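You operate a simulated robot arm through the tools that you are given. There is no shell and no other tool.

Carry out the task below with a simulated robot arm. There is one attempt and no reset: what you move stays moved.

Task
Plant the white bulb in the green pot, shoot up.
Fine: cover its body with soil from the well up to the line; shut the well, the scoop goes back.

Only the result counts: the job must be done as asked and must still hold three seconds after the hand-in. Knocking over, shifting, dropping, spilling or breaking anything else fails it. Lids that push on must go on centred and level and be pressed home; caps that screw on are set level and turned clockwise until they are tight.

Robot
A 7-joint arm with a two-finger parallel gripper, fixed in place. Base frame: the origin is at the foot of the arm, x ahead of it, y to its left, z up; the work surface is at about z = 880. Readings come in mm, rad, newtons and seconds.
With the tool pointing down near the work surface it reaches from about 100 to 640 mm from the base axis. Its first joint turns from -1.152 to 1.152 rad. Payload 1.57 kg.
The tool frame sits at the grasp point between the pads (the TCP): z along the fingers, y along the line on which they close. The tips reach 30 mm beyond it. Largest opening 80 mm; finger width 17, thickness 12; the body of the gripper, 40 by 82 mm, starts 80 mm behind the TCP.
Orientation is told as [roll, pitch, yaw] about the base's x, y, z axes, in that order, counted from this pose: with the fingers straight down and closing along the base's y, the tool's x points along the base's -x, its y along +y and its z along -z.

Tools
- The arm moves only by the tool jog_arm. Its argument "motion" is one flat list of numbers, 7 for each row, row after row: the opening, from 0 (shut) to 1 (fully open), then the shift along the tool's x, y, z in mm, then the turn, a rotation vector about the tool's x, y, z in rad. In form: [jaw, tx, ty, tz, rx, ry, rz, jaw, tx, ty, tz, rx, ry, rz, ...]. A call has 1 to 20 rows; each row shifts and turns the commanded pose from where the row before left it, along the tool's axes as they then stand. A row lasts 0.2 s, in which the tool goes at most 50 mm and 0.15 rad; a call with a longer step from one row to the next is refused whole, and so is a gripper value outside its range. Where a pose cannot be reached the arm comes as near as it can. A force on the tool above 40 N (or 10 N above the force at the start of the call, whichever is more), or a blocked arm, ends the call early, and 0.2 s more pass. The fingers move at their own pace (about 72 mm/s each) and stop on an object; they squeeze with about 39 N. The grip force told is the motor's: it shows also when the fingers shut on nothing. Time passes only in rows, and 0.2 s behind the last, so rows that do not move let the fingers close. The reply holds the time, the measured pose of the TCP, the force on the tool along the base axes, the opening and the grip force, in the units named above and with some noise, with the torque about the TCP (base axes, N m) and any sound that the robot's microphone picked up, and new pictures: "pictures" is both (left out), scene, wrist or none.
- Cameras (640 x 400 px; columns grow to the right, rows downward): "scene" is fixed at [65.3, 442.9, 1420.4]; the picture's right is [-0.66, -0.75, 0.00], its down [-0.46, 0.40, -0.79] and it looks along [0.60, -0.52, -0.61] (base axes); focal length 261 px, centre (320, 200). "wrist" rides on the gripper at [72, -7, -122] in the tool frame; the picture's right is [0.09, 1.00, 0.00], its down [-0.84, 0.08, -0.54] and it looks along [-0.54, 0.05, 0.84] (tool axes); focal length 238 px, centre (320, 200). There is no depth. A picture from a camera that has moved, and an enlarged one, comes with that camera's place and axes in the base frame and with its lens.
- inspect(camera, box): a new picture of the part [left, top, right, bottom] of that camera's present view, enlarged. It takes no simulated time.
- job_done(): hands the job in; it is judged then, once.

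Nothing tells you positions but the pictures and the camera data. Unless the task says otherwise, let go and move clear before handing in.

The tools are called after ">>>" as a command line: name --argument value ..., lists and objects as JSON in quotes. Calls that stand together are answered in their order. jog_arm: Moves the arm, as the interface text tells. Its arguments: {"type":"object","properties":{"motion":{"type":"array","items":{"type":"number"}},"pictures":{"type":"string","enum":["both","scene","wrist","none"]}},"required":["motion"]} The other tools are called the same way: inspect (camera, box) takes an enlarged picture of a part of a camera's view; job_done () hands the job in.

At the start:

```text
time: 0.0
position: [352.6, 33.3, 1238.4]
orientation: [-0.001, 0.0, 0.002]
force: [-0.1, 0.5, 0.4]
wrist_torque: [-0.01, -0.01, -0.02]
finger_gap: 79.9
gripper_force: 0.1
```

scene: 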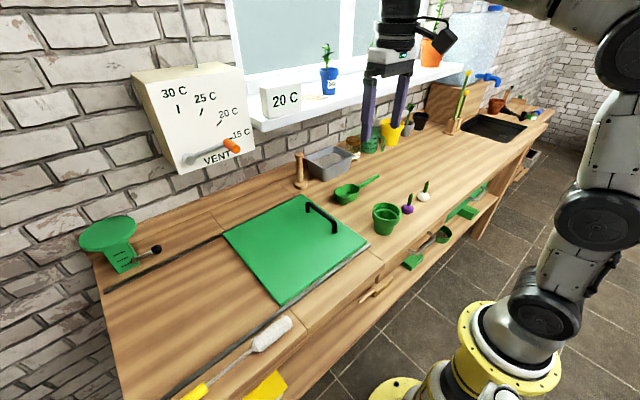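
wrist: 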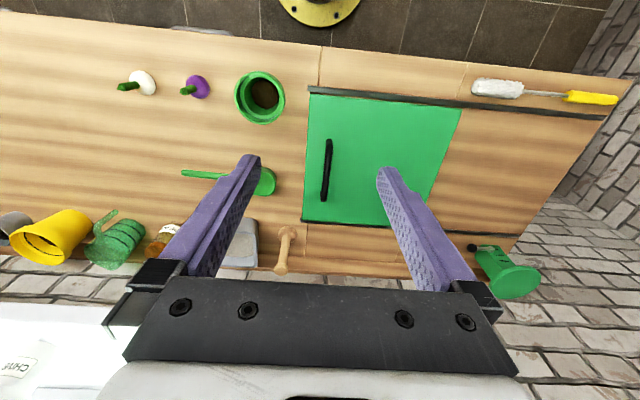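

I see a green sliding well cover with a black handle, a green pot, a green scoop, and purple and white bulbs lying beside the pot. I'll look closer before moving.

>>> inspect --camera "scene" --box '[320, 140, 480, 240]'

>>> inspect --camera "scene" --box '[200, 180, 400, 305]'

>>> inspect --camera "wrist" --box '[100, 50, 300, 175]'

>>> inspect --camera "wrist" --box '[280, 60, 520, 260]'

>>> inspect --camera "scene" --box '[80, 200, 240, 300]'

```text
4.00 times, centred on (400, 190) of scene
camera zoom: at [65.3, 442.9, 1420.4], right [-0.66, -0.75, 0.0], down [-0.46, 0.4, -0.79], along [0.6, -0.52, -0.61], focal length 1044 px, centre (0, 240)
```

zoom: 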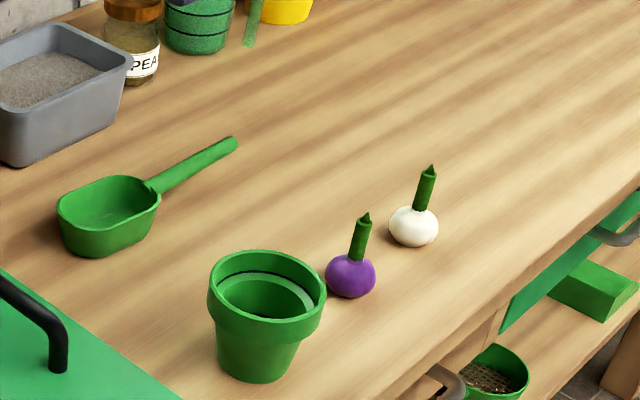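

```text
3.20 times, centred on (300, 242) of scene
camera zoom: at [65.3, 442.9, 1420.4], right [-0.66, -0.75, 0.0], down [-0.46, 0.4, -0.79], along [0.6, -0.52, -0.61], focal length 836 px, centre (384, 64)
```

zoom: 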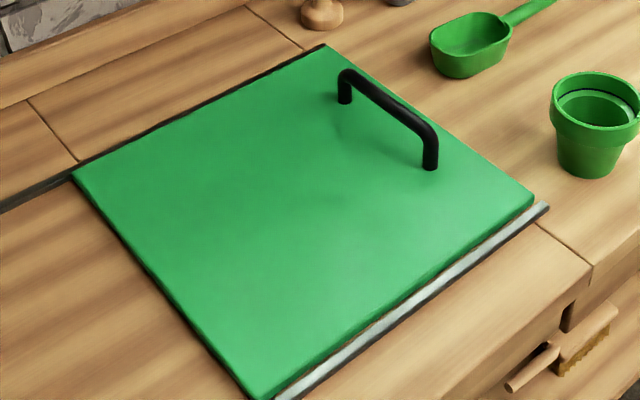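

```text
3.20 times, centred on (200, 112) of wrist
camera zoom: at [281.2, 25.5, 1361.3], right [-0.09, 1.0, 0.0], down [0.84, 0.08, 0.54], along [0.54, 0.05, -0.84], focal length 763 px, centre (704, 480)
```

zoom: 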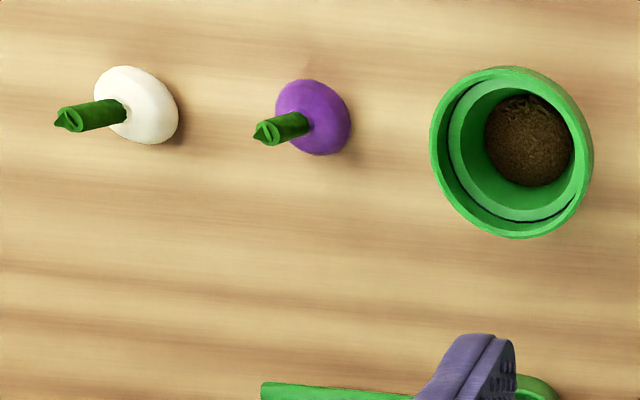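

```text
2.00 times, centred on (400, 160) of wrist
camera zoom: at [281.2, 25.5, 1361.3], right [-0.09, 1.0, 0.0], down [0.84, 0.08, 0.54], along [0.54, 0.05, -0.84], focal length 477 px, centre (160, 280)
```

zoom: 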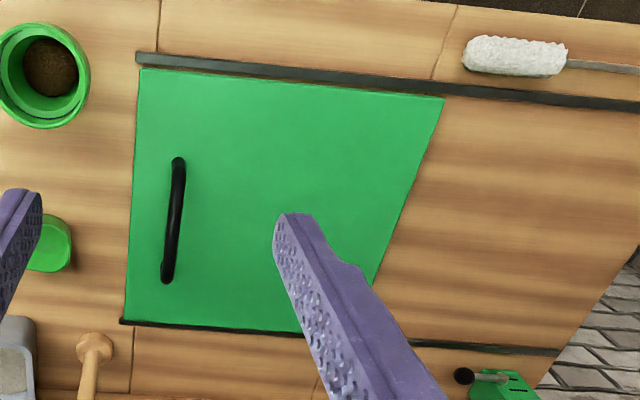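

```text
4.00 times, centred on (160, 250) of scene
camera zoom: at [65.3, 442.9, 1420.4], right [-0.66, -0.75, 0.0], down [-0.46, 0.4, -0.79], along [0.6, -0.52, -0.61], focal length 1044 px, centre (960, 0)
```

zoom: 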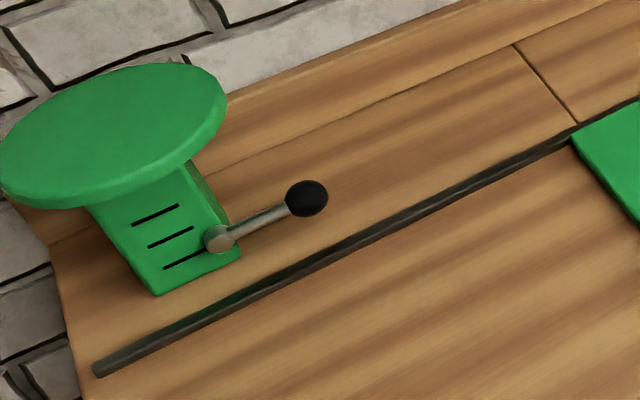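

I take the pot to be at about (357,-62), the white bulb at (365,-280) and the scoop bowl at (543,-91) with its handle toward -y. The lid spans x 357–645 and y 13–304. I'll move over the pot and bulbs for a closer look.

>>> jog_arm --motion '[1, -1, -19, 32, 0, 0, 0, 1, -1, -19, 32, 0, 0, 0, 1, -1, -19, 32, 0, 0, 0, 1, -1, -19, 32, 0, 0, 0, 1, -1, -19, 32, 0, 0, 0]' --pictures "wrist"

```text
time: 1.2
position: [357.5, -60.6, 1078.6]
orientation: [0.0, -0.001, 0.001]
force: [0.7, 0.1, 0.5]
wrist_torque: [0.0, 0.0, -0.01]
finger_gap: 80.0
gripper_force: 0.1
camera wrist: at [285.9, -69.2, 1200.5], right [-0.09, 1.0, 0.0], down [0.84, 0.08, 0.54], along [0.54, 0.05, -0.84], focal length 238 px, centre (320, 200)
```

wrist: 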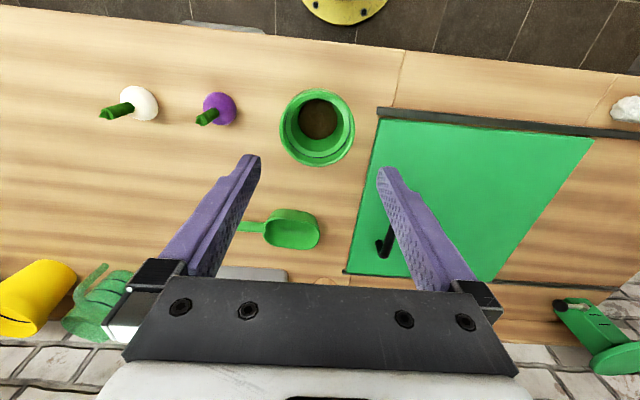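

>>> inspect --camera "wrist" --box '[270, 80, 366, 176]'

>>> inspect --camera "wrist" --box '[90, 70, 250, 170]'

>>> inspect --camera "wrist" --box '[220, 180, 380, 280]'

```text
4.17 times, centred on (318, 128) of wrist
camera zoom: at [285.9, -69.2, 1200.5], right [-0.09, 1.0, 0.0], down [0.84, 0.08, 0.54], along [0.54, 0.05, -0.84], focal length 993 px, centre (328, 500)
```

zoom: 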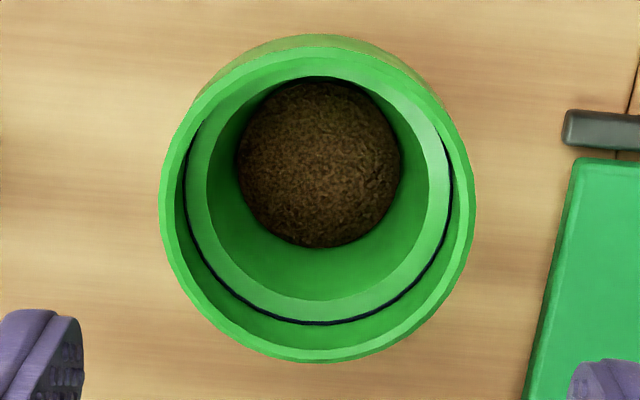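

```text
4.00 times, centred on (170, 120) of wrist
camera zoom: at [285.9, -69.2, 1200.5], right [-0.09, 1.0, 0.0], down [0.84, 0.08, 0.54], along [0.54, 0.05, -0.84], focal length 953 px, centre (920, 520)
```

zoom: 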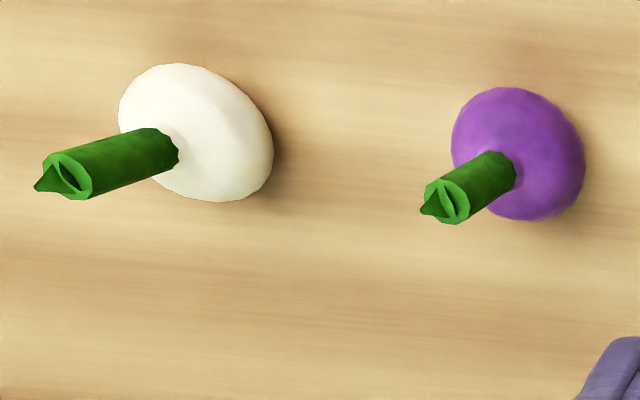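

```text
4.00 times, centred on (300, 230) of wrist
camera zoom: at [285.9, -69.2, 1200.5], right [-0.09, 1.0, 0.0], down [0.84, 0.08, 0.54], along [0.54, 0.05, -0.84], focal length 953 px, centre (400, 80)
```

zoom: 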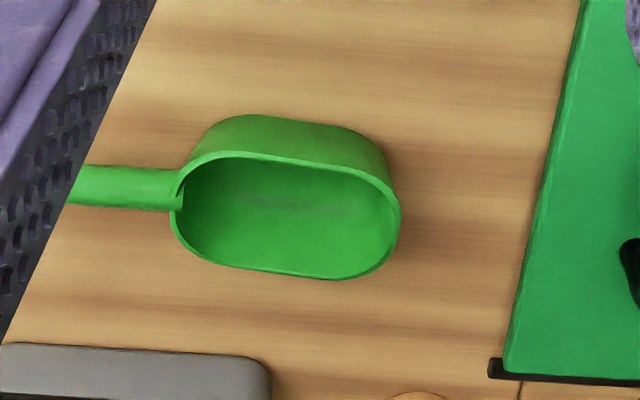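

The pot already holds a little soil at its floor and shows a black fill line inside near the rim. The white bulb stands shoot-up at about (363,-280), with its shoot reaching z of about 948, so I'll go above it.

>>> jog_arm --motion '[0.7, -1.1, -44, 5.6, 0, 0, 0, 0.7, -1.1, -44, 5.6, 0, 0, 0, 0.7, -1.1, -44, 5.6, 0, 0, 0, 0.7, -1.1, -44, 5.6, 0, 0, 0, 0.7, -1.1, -43, 5.6, 0, 0, 0]' --pictures "both"

```text
time: 2.4
position: [362.5, -279.6, 1049.7]
orientation: [-0.001, -0.001, 0.0]
force: [-0.5, -0.8, 0.1]
wrist_torque: [-0.02, 0.0, -0.05]
finger_gap: 56.0
gripper_force: 0.2
camera wrist: at [291.2, -288.4, 1172.0], right [-0.09, 1.0, 0.0], down [0.84, 0.08, 0.54], along [0.54, 0.05, -0.84], focal length 238 px, centre (320, 200)
```

scene: 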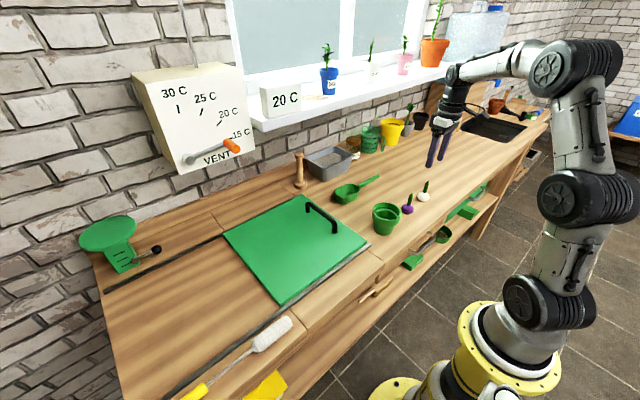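
wrist: 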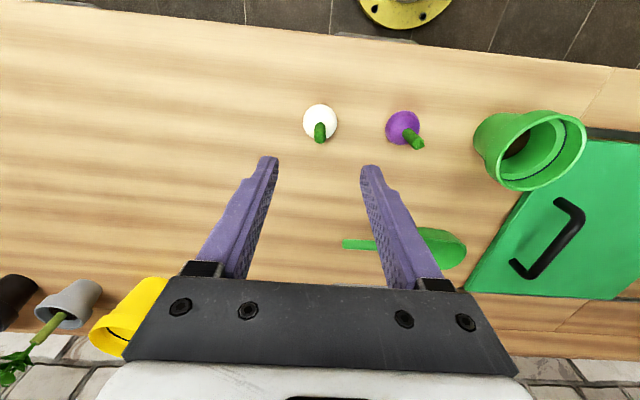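

>>> inspect --camera "wrist" --box '[280, 90, 360, 140]'

>>> inspect --camera "wrist" --box '[450, 90, 610, 190]'

>>> inspect --camera "scene" --box '[360, 170, 440, 240]'

```text
8.00 times, centred on (320, 115) of wrist
camera zoom: at [291.2, -288.4, 1172.0], right [-0.09, 1.0, 0.0], down [0.84, 0.08, 0.54], along [0.54, 0.05, -0.84], focal length 1907 px, centre (320, 880)
```

zoom: 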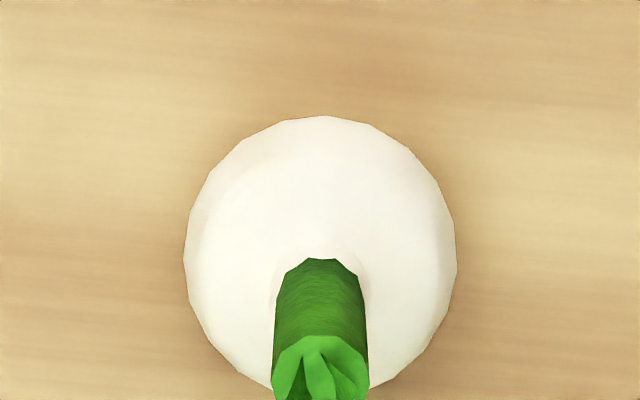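

```text
4.00 times, centred on (530, 140) of wrist
camera zoom: at [291.2, -288.4, 1172.0], right [-0.09, 1.0, 0.0], down [0.84, 0.08, 0.54], along [0.54, 0.05, -0.84], focal length 953 px, centre (-520, 440)
```

zoom: 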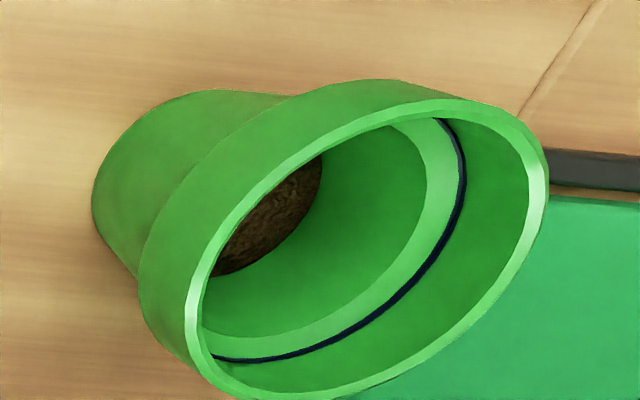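

```text
5.71 times, centred on (400, 205) of scene
camera zoom: at [65.3, 442.9, 1420.4], right [-0.66, -0.75, 0.0], down [-0.46, 0.4, -0.79], along [0.6, -0.52, -0.61], focal length 1492 px, centre (-137, 171)
```

zoom: 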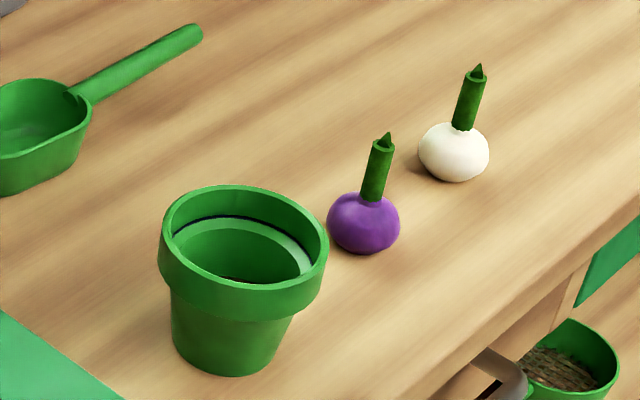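

The white bulb's body is about 39 mm wide at (363.5,-282), and its shoot is about 12 mm thick. I'll come down around the shoot and close on it.

>>> jog_arm --motion '[0.6, -1, -2, 34, 0, 0, 0, 0.5, 0, 0, 34, 0, 0, 0, 0.5, 0, 0, 25, 0, 0, 0, 0.5, 0, 0, 9, 0, 0, 0]' --pictures "both"

>>> inspect --camera "scene" --box '[380, 150, 460, 220]'

>>> inspect --camera "wrist" --box '[250, 130, 390, 220]'

```text
time: 3.4
position: [363.0, -280.4, 948.1]
orientation: [0.001, 0.0, 0.0]
force: [0.6, -0.1, -0.2]
wrist_torque: [0.0, 0.0, -0.01]
finger_gap: 39.9
gripper_force: 0.0
camera wrist: at [292.4, -289.6, 1070.4], right [-0.09, 1.0, 0.0], down [0.84, 0.08, 0.54], along [0.54, 0.05, -0.84], focal length 238 px, centre (320, 200)
```

scene: 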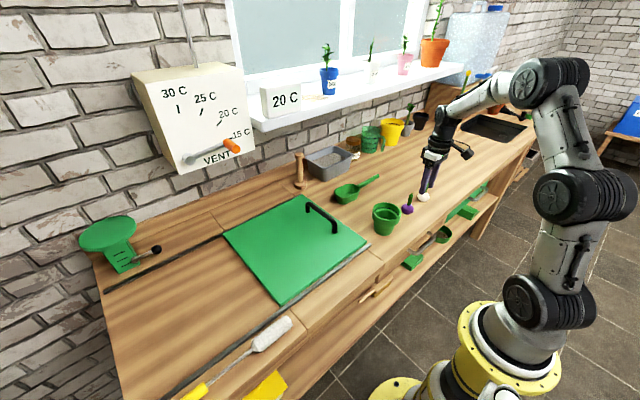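
wrist: 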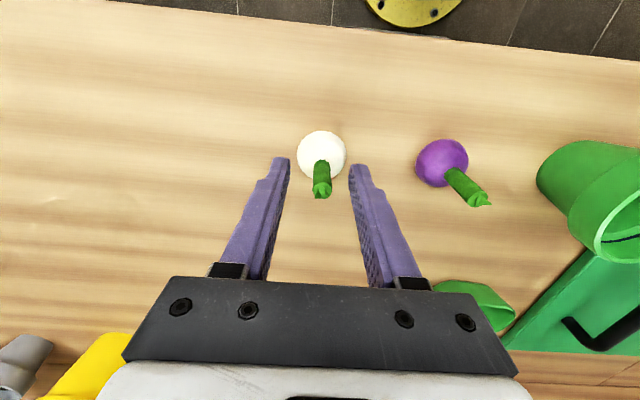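

```text
5.71 times, centred on (420, 185) of scene
camera zoom: at [65.3, 442.9, 1420.4], right [-0.66, -0.75, 0.0], down [-0.46, 0.4, -0.79], along [0.6, -0.52, -0.61], focal length 1492 px, centre (-251, 286)
```

zoom: 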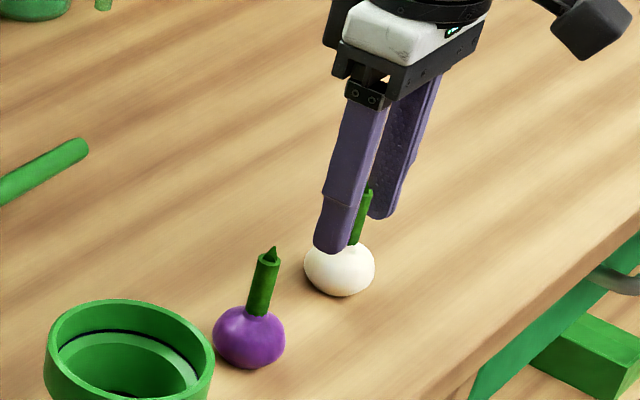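

```text
4.44 times, centred on (320, 175) of wrist
camera zoom: at [292.4, -289.6, 1070.4], right [-0.09, 1.0, 0.0], down [0.84, 0.08, 0.54], along [0.54, 0.05, -0.84], focal length 1059 px, centre (320, 311)
```

zoom: 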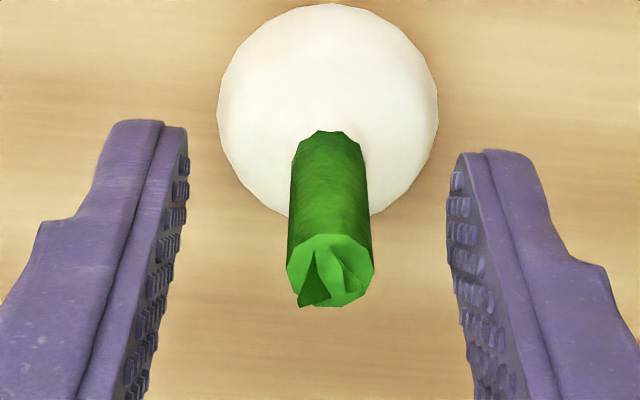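

The shoot stands centred between the finger tips with the tips just above the body. Now I'll close on it.

>>> jog_arm --motion '[0.0, 0, 0, 0, 0, 0, 0, 0.0, 0, 0, 0, 0, 0, 0, 0.0, 0, 0, 0, 0, 0, 0]' --pictures "wrist"

>>> inspect --camera "wrist" --box '[250, 130, 390, 220]'

```text
time: 4.2
position: [363.1, -282.0, 948.8]
orientation: [0.001, 0.0, 0.001]
force: [0.2, 0.3, 0.3]
wrist_torque: [-0.02, 0.01, -0.02]
finger_gap: 10.3
gripper_force: 28.0
camera wrist: at [292.3, -289.6, 1070.7], right [-0.09, 1.0, 0.0], down [0.84, 0.08, 0.54], along [0.54, 0.05, -0.84], focal length 238 px, centre (320, 200)
```

wrist: 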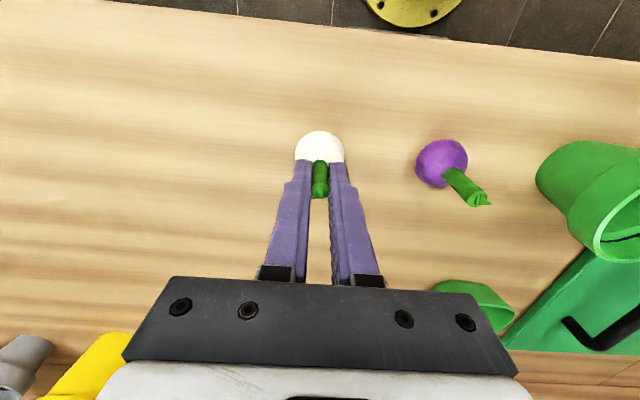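

```text
4.44 times, centred on (320, 175) of wrist
camera zoom: at [292.3, -289.6, 1070.7], right [-0.09, 1.0, 0.0], down [0.84, 0.08, 0.54], along [0.54, 0.05, -0.84], focal length 1059 px, centre (320, 311)
```

zoom: 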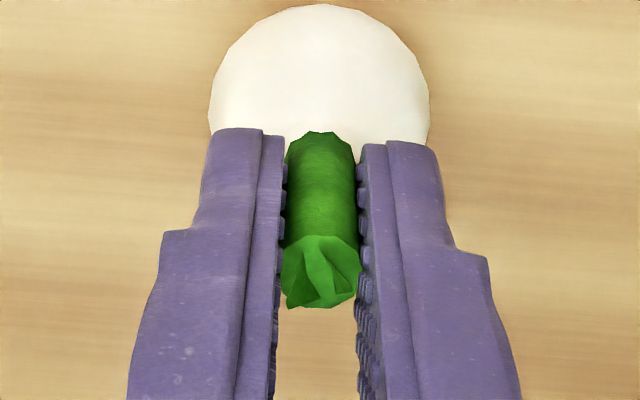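

The shoot is gripped at 10.3 mm. I'll lift it straight up and carry it over beside the pot.

>>> jog_arm --motion '[0.0, 0, 0, -10, 0, 0, 0, 0, 0, 0, -35, 0, 0, 0, 0, 0, 0, -45, 0, 0, 0, 0, 0, 0, -40, 0, 0, 0, 0, 0.5, 40, 0, 0, 0, 0, 0, 0.5, 45, 0, 0, 0, 0, 0, 0.5, 45, 0, 0, 0, 0, 0, 1, 45, 0, 0, 0, 0, 0, 1, 30, 0, 0, 0, 0, 0, 1, 13, 0, 0, 0, 0]' --pictures "both"

>>> inspect --camera "wrist" --box '[250, 80, 390, 170]'

>>> inspect --camera "scene" --box '[340, 130, 440, 250]'

```text
time: 6.4
position: [359.0, -64.9, 1079.5]
orientation: [0.001, 0.0, 0.001]
force: [0.1, -0.8, 0.3]
wrist_torque: [-0.01, 0.04, -0.03]
finger_gap: 0.0
gripper_force: 20.9
camera wrist: at [288.1, -72.0, 1201.6], right [-0.09, 1.0, 0.0], down [0.84, 0.08, 0.54], along [0.54, 0.05, -0.84], focal length 238 px, centre (320, 200)
```

scene: 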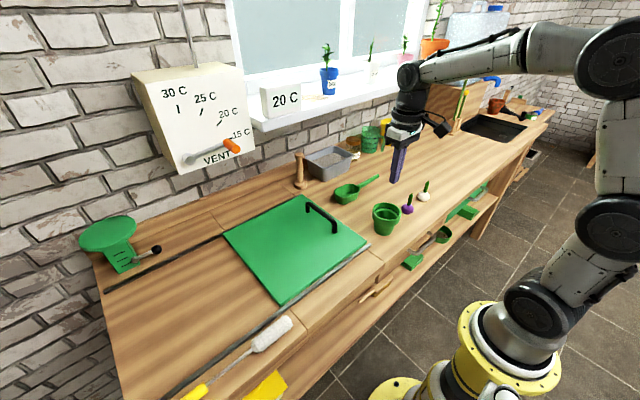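
wrist: 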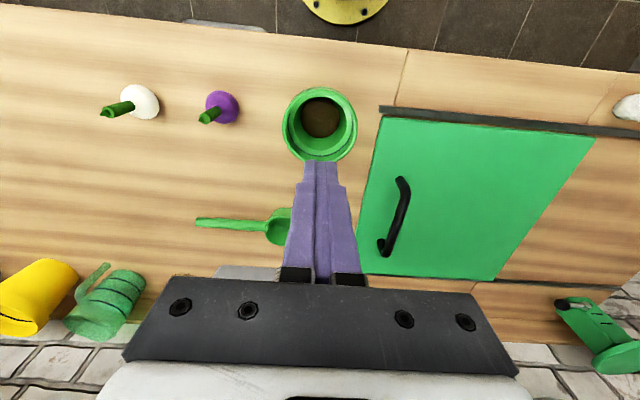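

```text
4.44 times, centred on (320, 125) of wrist
camera zoom: at [288.1, -72.0, 1201.6], right [-0.09, 1.0, 0.0], down [0.84, 0.08, 0.54], along [0.54, 0.05, -0.84], focal length 1059 px, centre (320, 533)
```

zoom: 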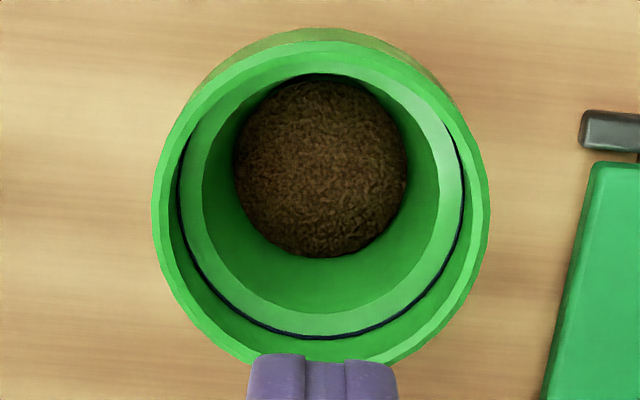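

```text
3.33 times, centred on (390, 190) of scene
camera zoom: at [65.3, 442.9, 1420.4], right [-0.66, -0.75, 0.0], down [-0.46, 0.4, -0.79], along [0.6, -0.52, -0.61], focal length 870 px, centre (87, 233)
```

zoom: 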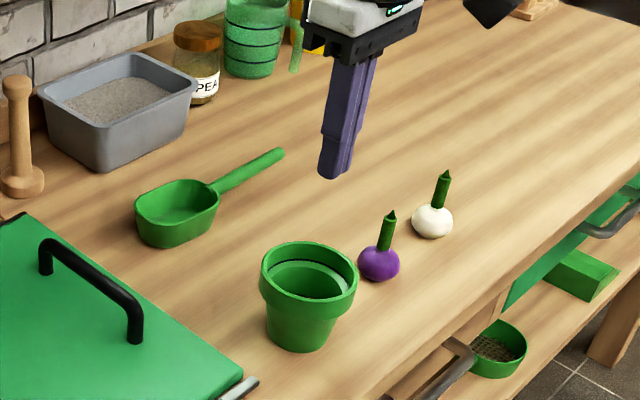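

The fingers are shut on nothing: the shoot slipped out and the white bulb seems to be still standing at its place. I'll look at it closely.

>>> inspect --camera "wrist" --box '[90, 70, 250, 170]'

>>> inspect --camera "scene" --box '[395, 170, 445, 220]'

```text
4.00 times, centred on (170, 120) of wrist
camera zoom: at [288.1, -72.0, 1201.6], right [-0.09, 1.0, 0.0], down [0.84, 0.08, 0.54], along [0.54, 0.05, -0.84], focal length 953 px, centre (920, 520)
```

zoom: 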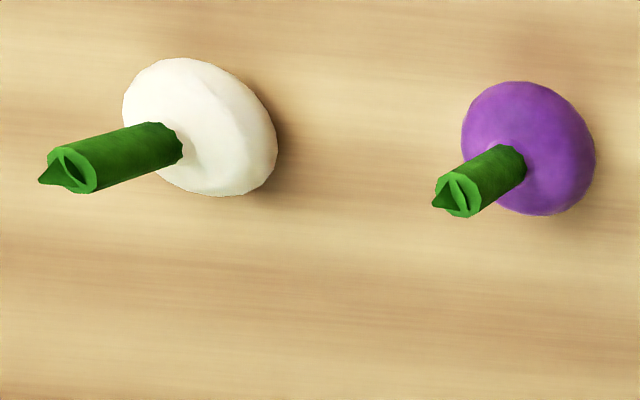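

```text
8.00 times, centred on (420, 195) of scene
camera zoom: at [65.3, 442.9, 1420.4], right [-0.66, -0.75, 0.0], down [-0.46, 0.4, -0.79], along [0.6, -0.52, -0.61], focal length 2089 px, centre (-480, 240)
```

zoom: 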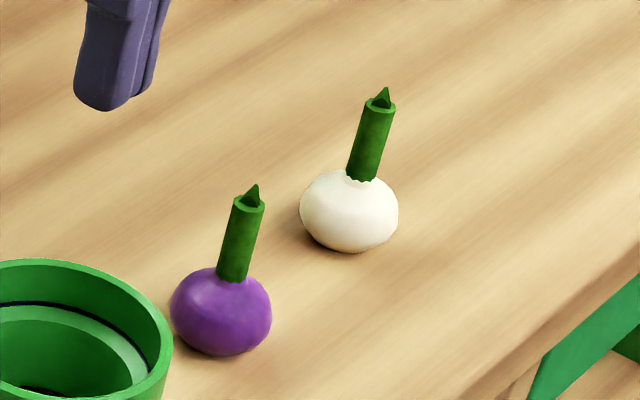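

The bulb is unharmed and still upright in place. I'll go back, grip it a little lower, let the grip settle and lift slowly.

>>> jog_arm --motion '[0.5, -1, -45, 0, 0, 0, 0, 0.5, -1, -45, 0, 0, 0, 0, 0.5, -1, -45, 0, 0, 0, 0, 0.5, -1, -45, 0, 0, 0, 0, 0.5, -0.5, -37, 0, 0, 0, 0, 0.5, 0, 0, 40, 0, 0, 0, 0.5, 0, 0, 40, 0, 0, 0, 0.5, 0, 0, 40, 0, 0, 0, 0.5, 0, 0, 13, 0, 0, 0]' --pictures "wrist"

>>> inspect --camera "wrist" --box '[250, 130, 390, 220]'

>>> inspect --camera "scene" --box '[395, 150, 455, 220]'

```text
time: 8.4
position: [364.2, -281.4, 944.9]
orientation: [0.001, 0.0, 0.001]
force: [0.4, 1.2, 0.1]
wrist_torque: [0.02, 0.0, 0.0]
finger_gap: 40.1
gripper_force: 0.0
camera wrist: at [292.7, -289.4, 1067.1], right [-0.09, 1.0, 0.0], down [0.84, 0.08, 0.54], along [0.54, 0.05, -0.84], focal length 238 px, centre (320, 200)
```

wrist: 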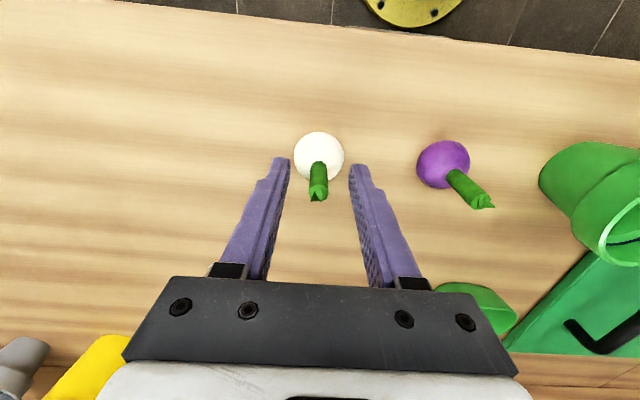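

```text
4.44 times, centred on (320, 175) of wrist
camera zoom: at [292.7, -289.4, 1067.1], right [-0.09, 1.0, 0.0], down [0.84, 0.08, 0.54], along [0.54, 0.05, -0.84], focal length 1059 px, centre (320, 311)
```

zoom: 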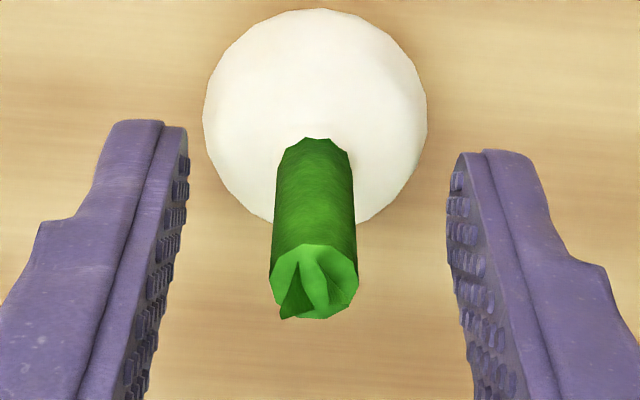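

```text
5.71 times, centred on (425, 185) of scene
camera zoom: at [65.3, 442.9, 1420.4], right [-0.66, -0.75, 0.0], down [-0.46, 0.4, -0.79], along [0.6, -0.52, -0.61], focal length 1492 px, centre (-280, 286)
```

zoom: 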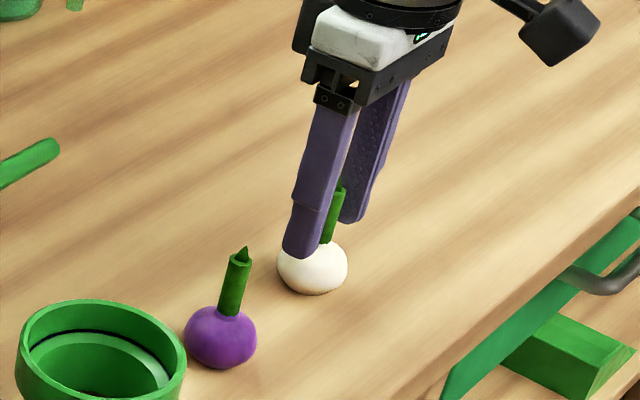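

The shoot is between the pads again. I'll close, wait, then lift a few millimetres as a test.

>>> jog_arm --motion '[0.0, 0, -1, 0, 0, 0, 0, 0.0, 0, 0, 0, 0, 0, 0, 0.0, 0, 0, 0, 0, 0, 0, 0.0, 0, 0, 0, 0, 0, 0, 0.0, 0, 0, 0, 0, 0, 0, 0.0, 0, 0, 0, 0, 0, 0, 0.0, 0, 0, 0, 0, 0, 0]' --pictures "none"

>>> jog_arm --motion '[0.0, 0, 0, -1, 0, 0, 0, 0.0, 0, 0, -2, 0, 0, 0, 0.0, 0, 0, -2, 0, 0, 0, 0.0, 0, 0, -2, 0, 0, 0, 0, 0, 0, 0, 0, 0, 0]' --pictures "wrist"

>>> inspect --camera "wrist" --box '[250, 130, 390, 220]'

>>> inspect --camera "scene" --box '[395, 150, 455, 220]'

```text
time: 10.0
position: [364.0, -281.9, 946.7]
orientation: [-0.001, 0.0, 0.0]
force: [-0.2, 0.6, 0.1]
wrist_torque: [-0.02, -0.03, 0.0]
finger_gap: 10.4
gripper_force: 28.7
```

```text
time: 11.2
position: [364.4, -282.2, 953.6]
orientation: [0.0, -0.001, 0.0]
force: [0.2, -1.0, -0.8]
wrist_torque: [0.01, 0.0, -0.01]
finger_gap: 10.7
gripper_force: 28.5
camera wrist: at [293.2, -290.2, 1075.4], right [-0.09, 1.0, 0.0], down [0.84, 0.08, 0.54], along [0.54, 0.05, -0.84], focal length 238 px, centre (320, 200)
```

wrist: 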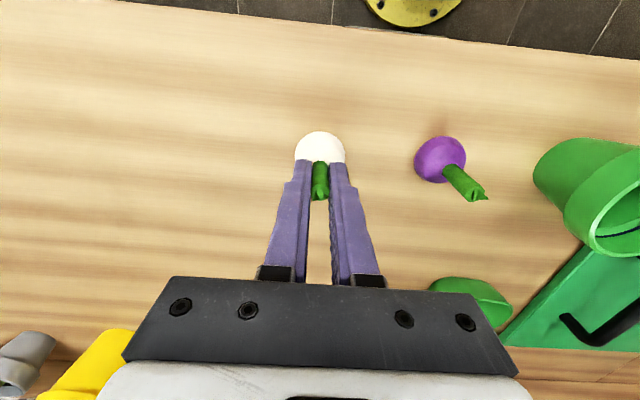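

```text
4.44 times, centred on (320, 175) of wrist
camera zoom: at [293.2, -290.2, 1075.4], right [-0.09, 1.0, 0.0], down [0.84, 0.08, 0.54], along [0.54, 0.05, -0.84], focal length 1059 px, centre (320, 311)
```

zoom: 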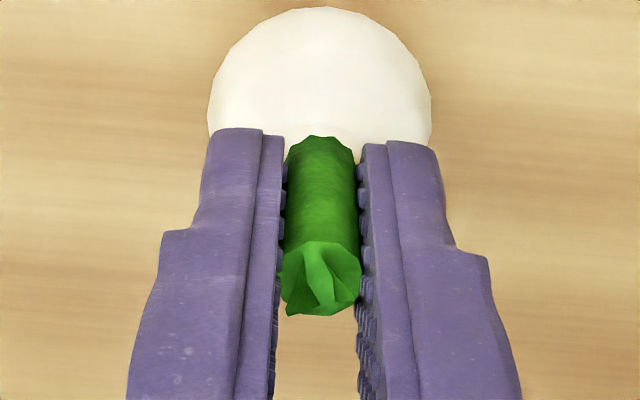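

```text
5.71 times, centred on (425, 185) of scene
camera zoom: at [65.3, 442.9, 1420.4], right [-0.66, -0.75, 0.0], down [-0.46, 0.4, -0.79], along [0.6, -0.52, -0.61], focal length 1492 px, centre (-280, 286)
```

zoom: 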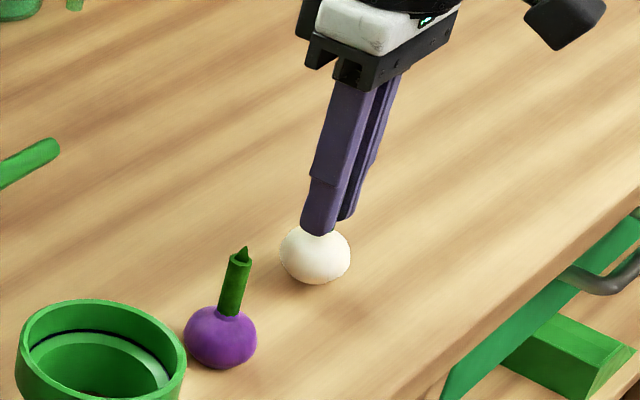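

This time the bulb came up with the fingers. I'll keep lifting gently and check the grip as I go.

>>> jog_arm --motion '[0.0, 0, 0, -3, 0, 0, 0, 0.0, 0, 0, -5, 0, 0, 0, 0.0, 0, 0, -7, 0, 0, 0, 0.0, 0, 0, -8, 0, 0, 0, 0, 0, 0, -8, 0, 0, 0, 0, 0, 0, -8, 0, 0, 0, 0, 0, 0, -8, 0, 0, 0, 0, 0, 0, -8, 0, 0, 0, 0, 0, 0, -6, 0, 0, 0, 0, 0, 0, -3, 0, 0, 0]' --pictures "wrist"

>>> inspect --camera "wrist" --box '[250, 130, 390, 220]'

```text
time: 13.4
position: [364.1, -281.8, 1016.8]
orientation: [0.001, -0.003, 0.0]
force: [0.0, -0.5, -0.3]
wrist_torque: [0.04, 0.0, -0.04]
finger_gap: 10.3
gripper_force: 28.6
camera wrist: at [292.8, -290.3, 1139.4], right [-0.09, 1.0, 0.0], down [0.84, 0.08, 0.54], along [0.54, 0.05, -0.84], focal length 238 px, centre (320, 200)
```

wrist: 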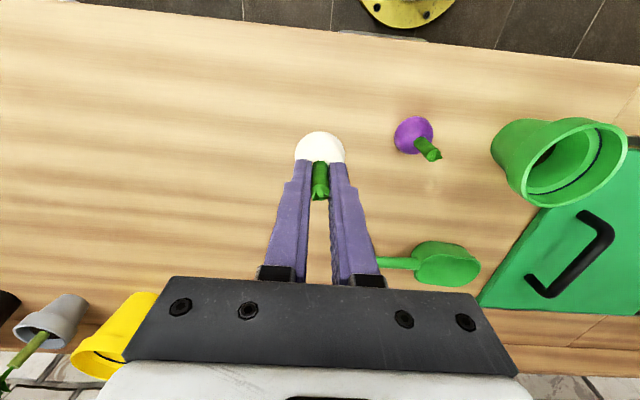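

```text
4.44 times, centred on (320, 175) of wrist
camera zoom: at [292.8, -290.3, 1139.4], right [-0.09, 1.0, 0.0], down [0.84, 0.08, 0.54], along [0.54, 0.05, -0.84], focal length 1059 px, centre (320, 311)
```

zoom: 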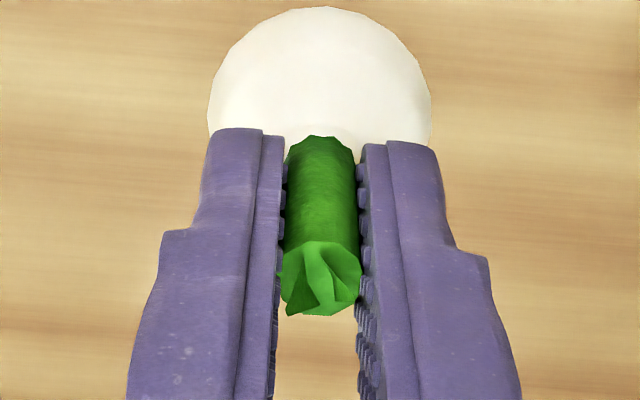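

The grip is stable. I'll lift to about z 1060 and go across slowly to the pot.

>>> jog_arm --motion '[0.0, 0, 0, -5, 0, 0, 0, 0.0, 0, 0, -10, 0, 0, 0, 0.0, 0, 0, -12, 0, 0, 0, 0.0, 0, 4, -10, 0, 0, 0, 0, 0, 9, -5, 0, 0, 0, 0, 0, 14, -2, 0, 0, 0, 0, 0, 15, 0, 0, 0, 0, 0, 0, 15, 0, 0, 0, 0, 0, 0, 15, 0, 0, 0, 0, 0, 0, 15, 0, 0, 0, 0, 0, 1, 15, 0, 0, 0, 0, 0, 1, 15, 0, 0, 0, 0, 0, 1, 15, 0, 0, 0, 0, 0, 1, 15, 0, 0, 0, 0, 0, 1, 15, 0, 0, 0, 0, 0, 1, 15, 0, 0, 0, 0, 0, 0, 15, 0, 0, 0, 0, 0, 0, 12, 0, 0, 0, 0, 0, 0, 8, 0, 0, 0, 0, 0, 0, 4, 0, 0, 0, 0]' --pictures "both"

>>> inspect --camera "wrist" --box '[250, 80, 390, 170]'

>>> inspect --camera "scene" --box '[340, 130, 440, 250]'

```text
time: 17.6
position: [357.6, -66.8, 1060.5]
orientation: [-0.001, 0.001, 0.0]
force: [0.9, -0.1, -0.1]
wrist_torque: [0.01, 0.02, 0.01]
finger_gap: 10.4
gripper_force: 28.7
camera wrist: at [286.6, -74.6, 1183.2], right [-0.09, 1.0, 0.0], down [0.84, 0.08, 0.54], along [0.54, 0.05, -0.84], focal length 238 px, centre (320, 200)
```

scene: 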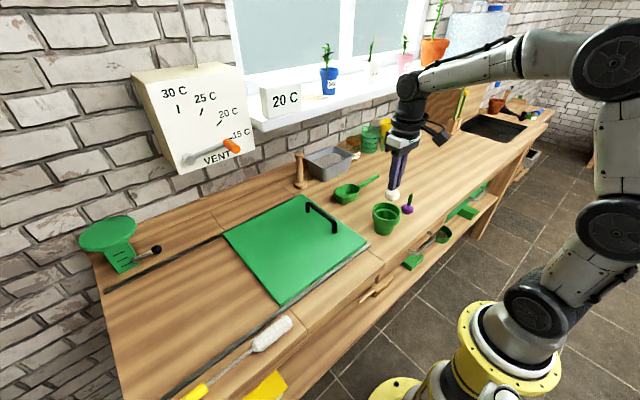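
wrist: 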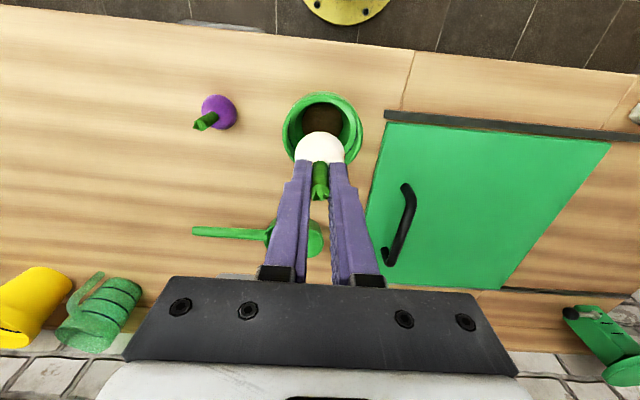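

```text
4.44 times, centred on (320, 125) of wrist
camera zoom: at [286.6, -74.6, 1183.2], right [-0.09, 1.0, 0.0], down [0.84, 0.08, 0.54], along [0.54, 0.05, -0.84], focal length 1059 px, centre (320, 533)
```

zoom: 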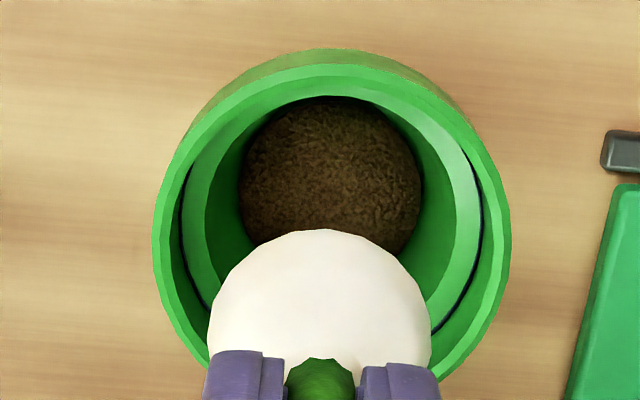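

```text
3.33 times, centred on (390, 190) of scene
camera zoom: at [65.3, 442.9, 1420.4], right [-0.66, -0.75, 0.0], down [-0.46, 0.4, -0.79], along [0.6, -0.52, -0.61], focal length 870 px, centre (87, 233)
```

zoom: 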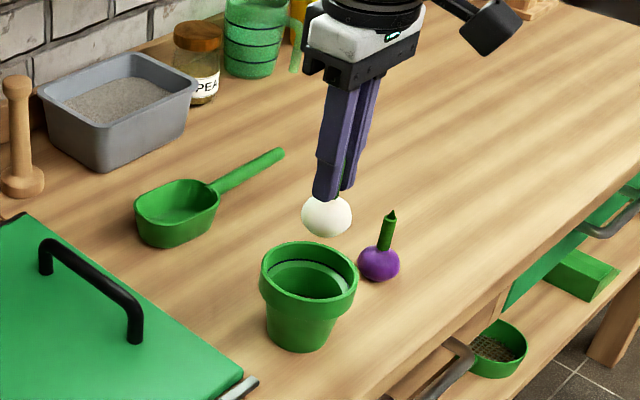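

The bulb hangs just on the arm's side of the pot centre, which I put at about (361,-65) with its rim at z of about 945. I'll align and lower it just into the rim, then check.

>>> jog_arm --motion '[0.0, -1.5, 0.7, 4, 0, 0, 0, 0.0, -1.8, 0.8, 8, 0, 0, 0, 0.0, 0, 0, 10, 0, 0, 0, 0.0, 0, 0, 10, 0, 0, 0, 0, 0, 0, 10, 0, 0, 0, 0, 0, 0, 8, 0, 0, 0, 0, 0, 0, 5, 0, 0, 0]' --pictures "both"

>>> inspect --camera "wrist" --box '[240, 80, 400, 180]'

>>> inspect --camera "scene" --box '[350, 160, 420, 240]'

```text
time: 19.2
position: [362.8, -65.2, 1007.0]
orientation: [0.001, -0.003, 0.001]
force: [0.5, 0.2, -0.4]
wrist_torque: [0.0, 0.0, -0.01]
finger_gap: 10.4
gripper_force: 28.6
camera wrist: at [290.2, -73.0, 1128.0], right [-0.09, 1.0, 0.0], down [0.84, 0.08, 0.54], along [0.54, 0.05, -0.84], focal length 238 px, centre (320, 200)
```

scene: 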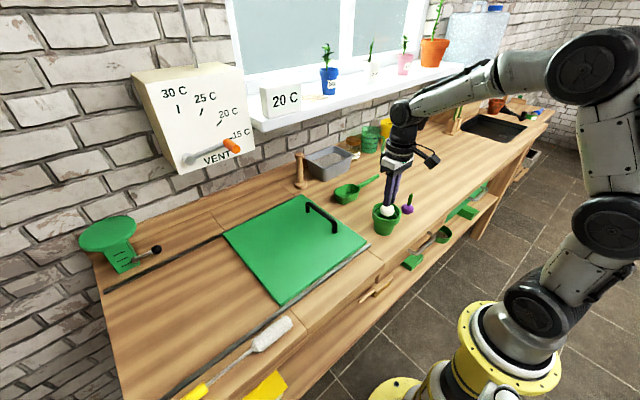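
wrist: 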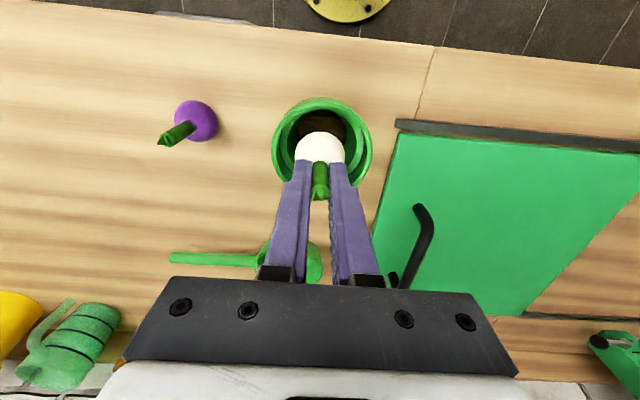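

```text
4.00 times, centred on (320, 130) of wrist
camera zoom: at [290.2, -73.0, 1128.0], right [-0.09, 1.0, 0.0], down [0.84, 0.08, 0.54], along [0.54, 0.05, -0.84], focal length 953 px, centre (320, 480)
```

zoom: 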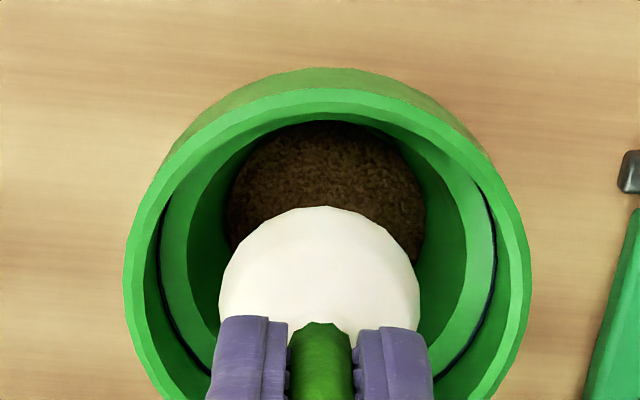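

```text
5.00 times, centred on (385, 200) of scene
camera zoom: at [65.3, 442.9, 1420.4], right [-0.66, -0.75, 0.0], down [-0.46, 0.4, -0.79], along [0.6, -0.52, -0.61], focal length 1306 px, centre (-5, 200)
```

zoom: 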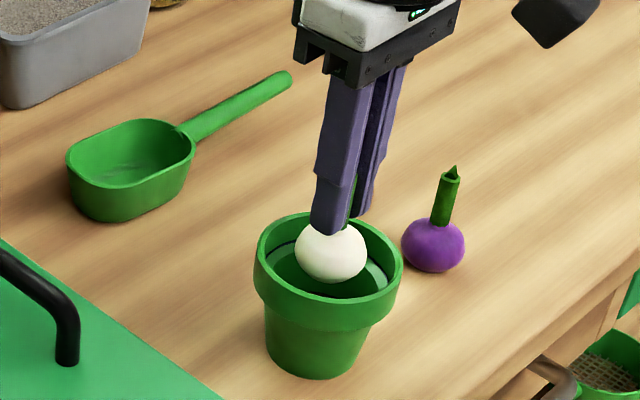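

The bulb is inside the rim, close to centred. I'll shift it about 1 mm toward +y and keep lowering, watching the force.

>>> jog_arm --motion '[0.0, 0, 1, 4, 0, 0, 0, 0.0, 0, 0, 7, 0, 0, 0, 0.0, 0, 0, 7, 0, 0, 0, 0.0, 0, 0, 7, 0, 0, 0, 0, 0, 0, 4, 0, 0, 0]' --pictures "both"

>>> inspect --camera "wrist" --box '[240, 80, 400, 180]'

>>> inspect --camera "scene" --box '[350, 160, 420, 240]'

```text
time: 20.4
position: [361.6, -65.0, 977.2]
orientation: [0.0, 0.0, -0.001]
force: [0.2, -0.4, -1.0]
wrist_torque: [-0.04, 0.05, -0.01]
finger_gap: 10.5
gripper_force: 28.2
camera wrist: at [290.3, -71.8, 1099.1], right [-0.09, 1.0, 0.0], down [0.84, 0.08, 0.54], along [0.54, 0.05, -0.84], focal length 238 px, centre (320, 200)
```

scene: 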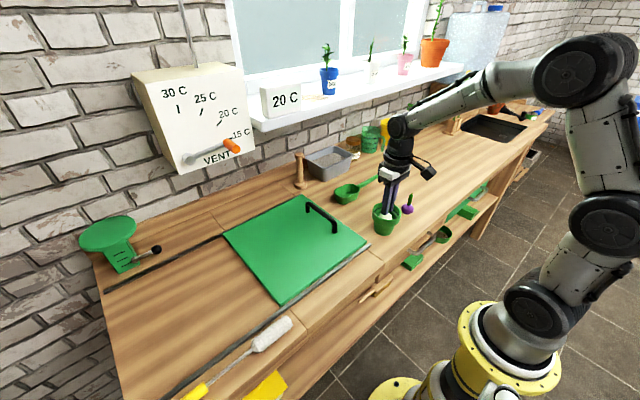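
wrist: 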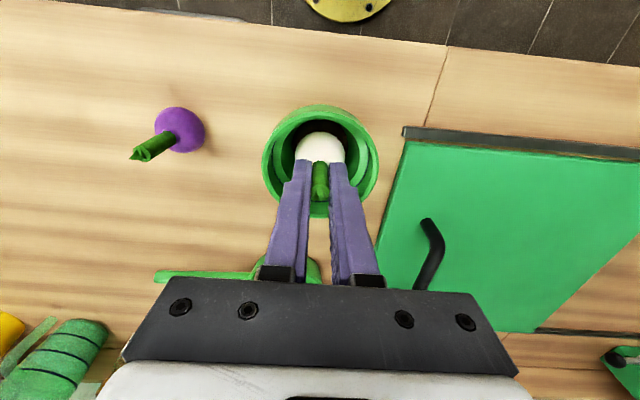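

```text
4.00 times, centred on (320, 130) of wrist
camera zoom: at [290.3, -71.8, 1099.1], right [-0.09, 1.0, 0.0], down [0.84, 0.08, 0.54], along [0.54, 0.05, -0.84], focal length 953 px, centre (320, 480)
```

zoom: 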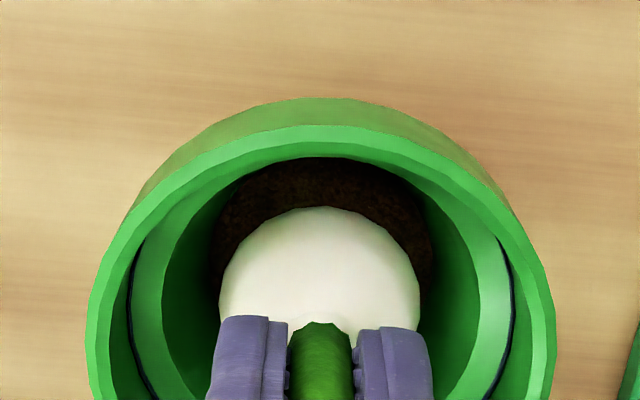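

```text
5.00 times, centred on (385, 200) of scene
camera zoom: at [65.3, 442.9, 1420.4], right [-0.66, -0.75, 0.0], down [-0.46, 0.4, -0.79], along [0.6, -0.52, -0.61], focal length 1306 px, centre (-5, 200)
```

zoom: 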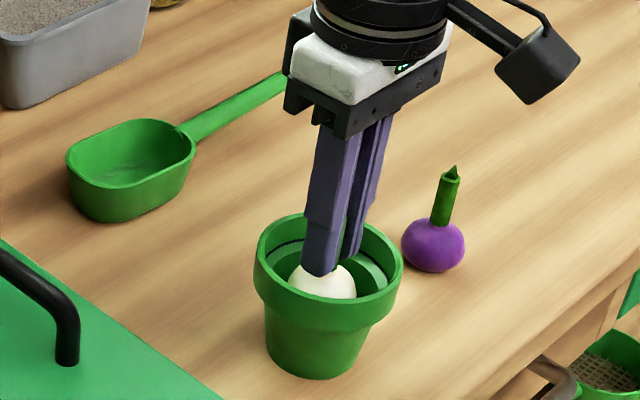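

It is well centred in y and still clear. I'll lower in 2 mm steps to feel for the soil.

>>> jog_arm --motion '[0.0, 0, 0, 2, 0, 0, 0, 0.0, 0, 0, 3, 0, 0, 0, 0.0, 0, 0, 3, 0, 0, 0, 0.0, 0, 0, 2, 0, 0, 0]' --pictures "none"

>>> jog_arm --motion '[0.0, 0, 0, 1.5, 0, 0, 0, 0.0, 0, 0, 1.5, 0, 0, 0, 0, 0, 0, 0, 0, 0, 0]' --pictures "none"

>>> jog_arm --motion '[0.0, 0, 0, 1.5, 0, 0, 0, 0.0, 0, 0, 1.5, 0, 0, 0, 0, 0, 0, 0, 0, 0, 0]' --pictures "wrist"

>>> inspect --camera "wrist" --box '[240, 100, 400, 200]'

```text
time: 21.4
position: [360.6, -63.4, 966.9]
orientation: [-0.002, 0.002, 0.001]
force: [-1.2, 0.9, 0.3]
wrist_torque: [0.02, 0.02, 0.0]
finger_gap: 10.5
gripper_force: 28.5
```

```text
time: 22.2
position: [360.5, -64.4, 964.7]
orientation: [0.0, 0.001, -0.001]
force: [0.2, -0.7, -0.5]
wrist_torque: [0.01, -0.02, -0.01]
finger_gap: 10.4
gripper_force: 28.4
```

```text
time: 23.0
position: [360.5, -63.4, 960.6]
orientation: [-0.001, 0.0, -0.001]
force: [-0.8, 0.6, 0.2]
wrist_torque: [-0.01, -0.03, 0.01]
finger_gap: 10.4
gripper_force: 28.4
camera wrist: at [290.3, -71.9, 1082.9], right [-0.09, 1.0, 0.0], down [0.84, 0.08, 0.54], along [0.54, 0.05, -0.84], focal length 238 px, centre (320, 200)
```

wrist: 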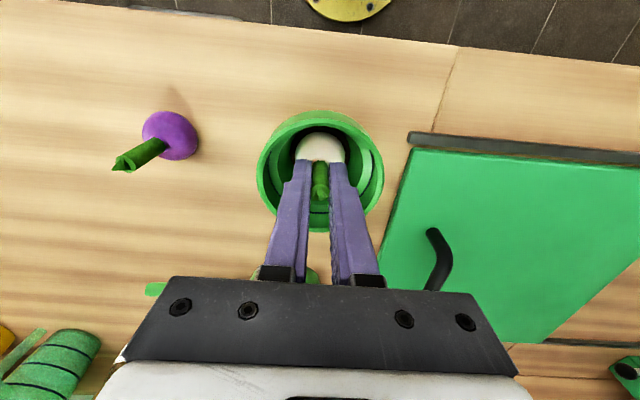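

```text
4.00 times, centred on (320, 150) of wrist
camera zoom: at [290.3, -71.9, 1082.9], right [-0.09, 1.0, 0.0], down [0.84, 0.08, 0.54], along [0.54, 0.05, -0.84], focal length 953 px, centre (320, 400)
```

zoom: 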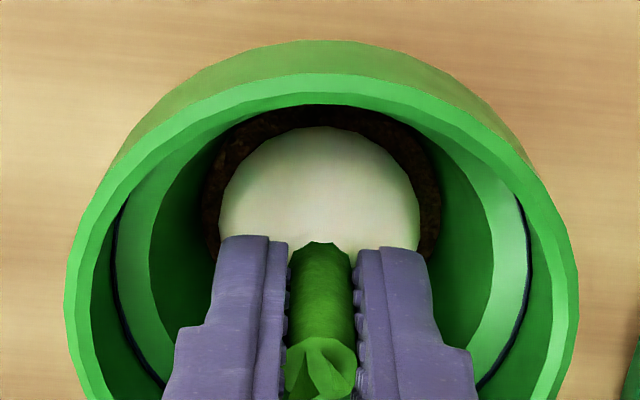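

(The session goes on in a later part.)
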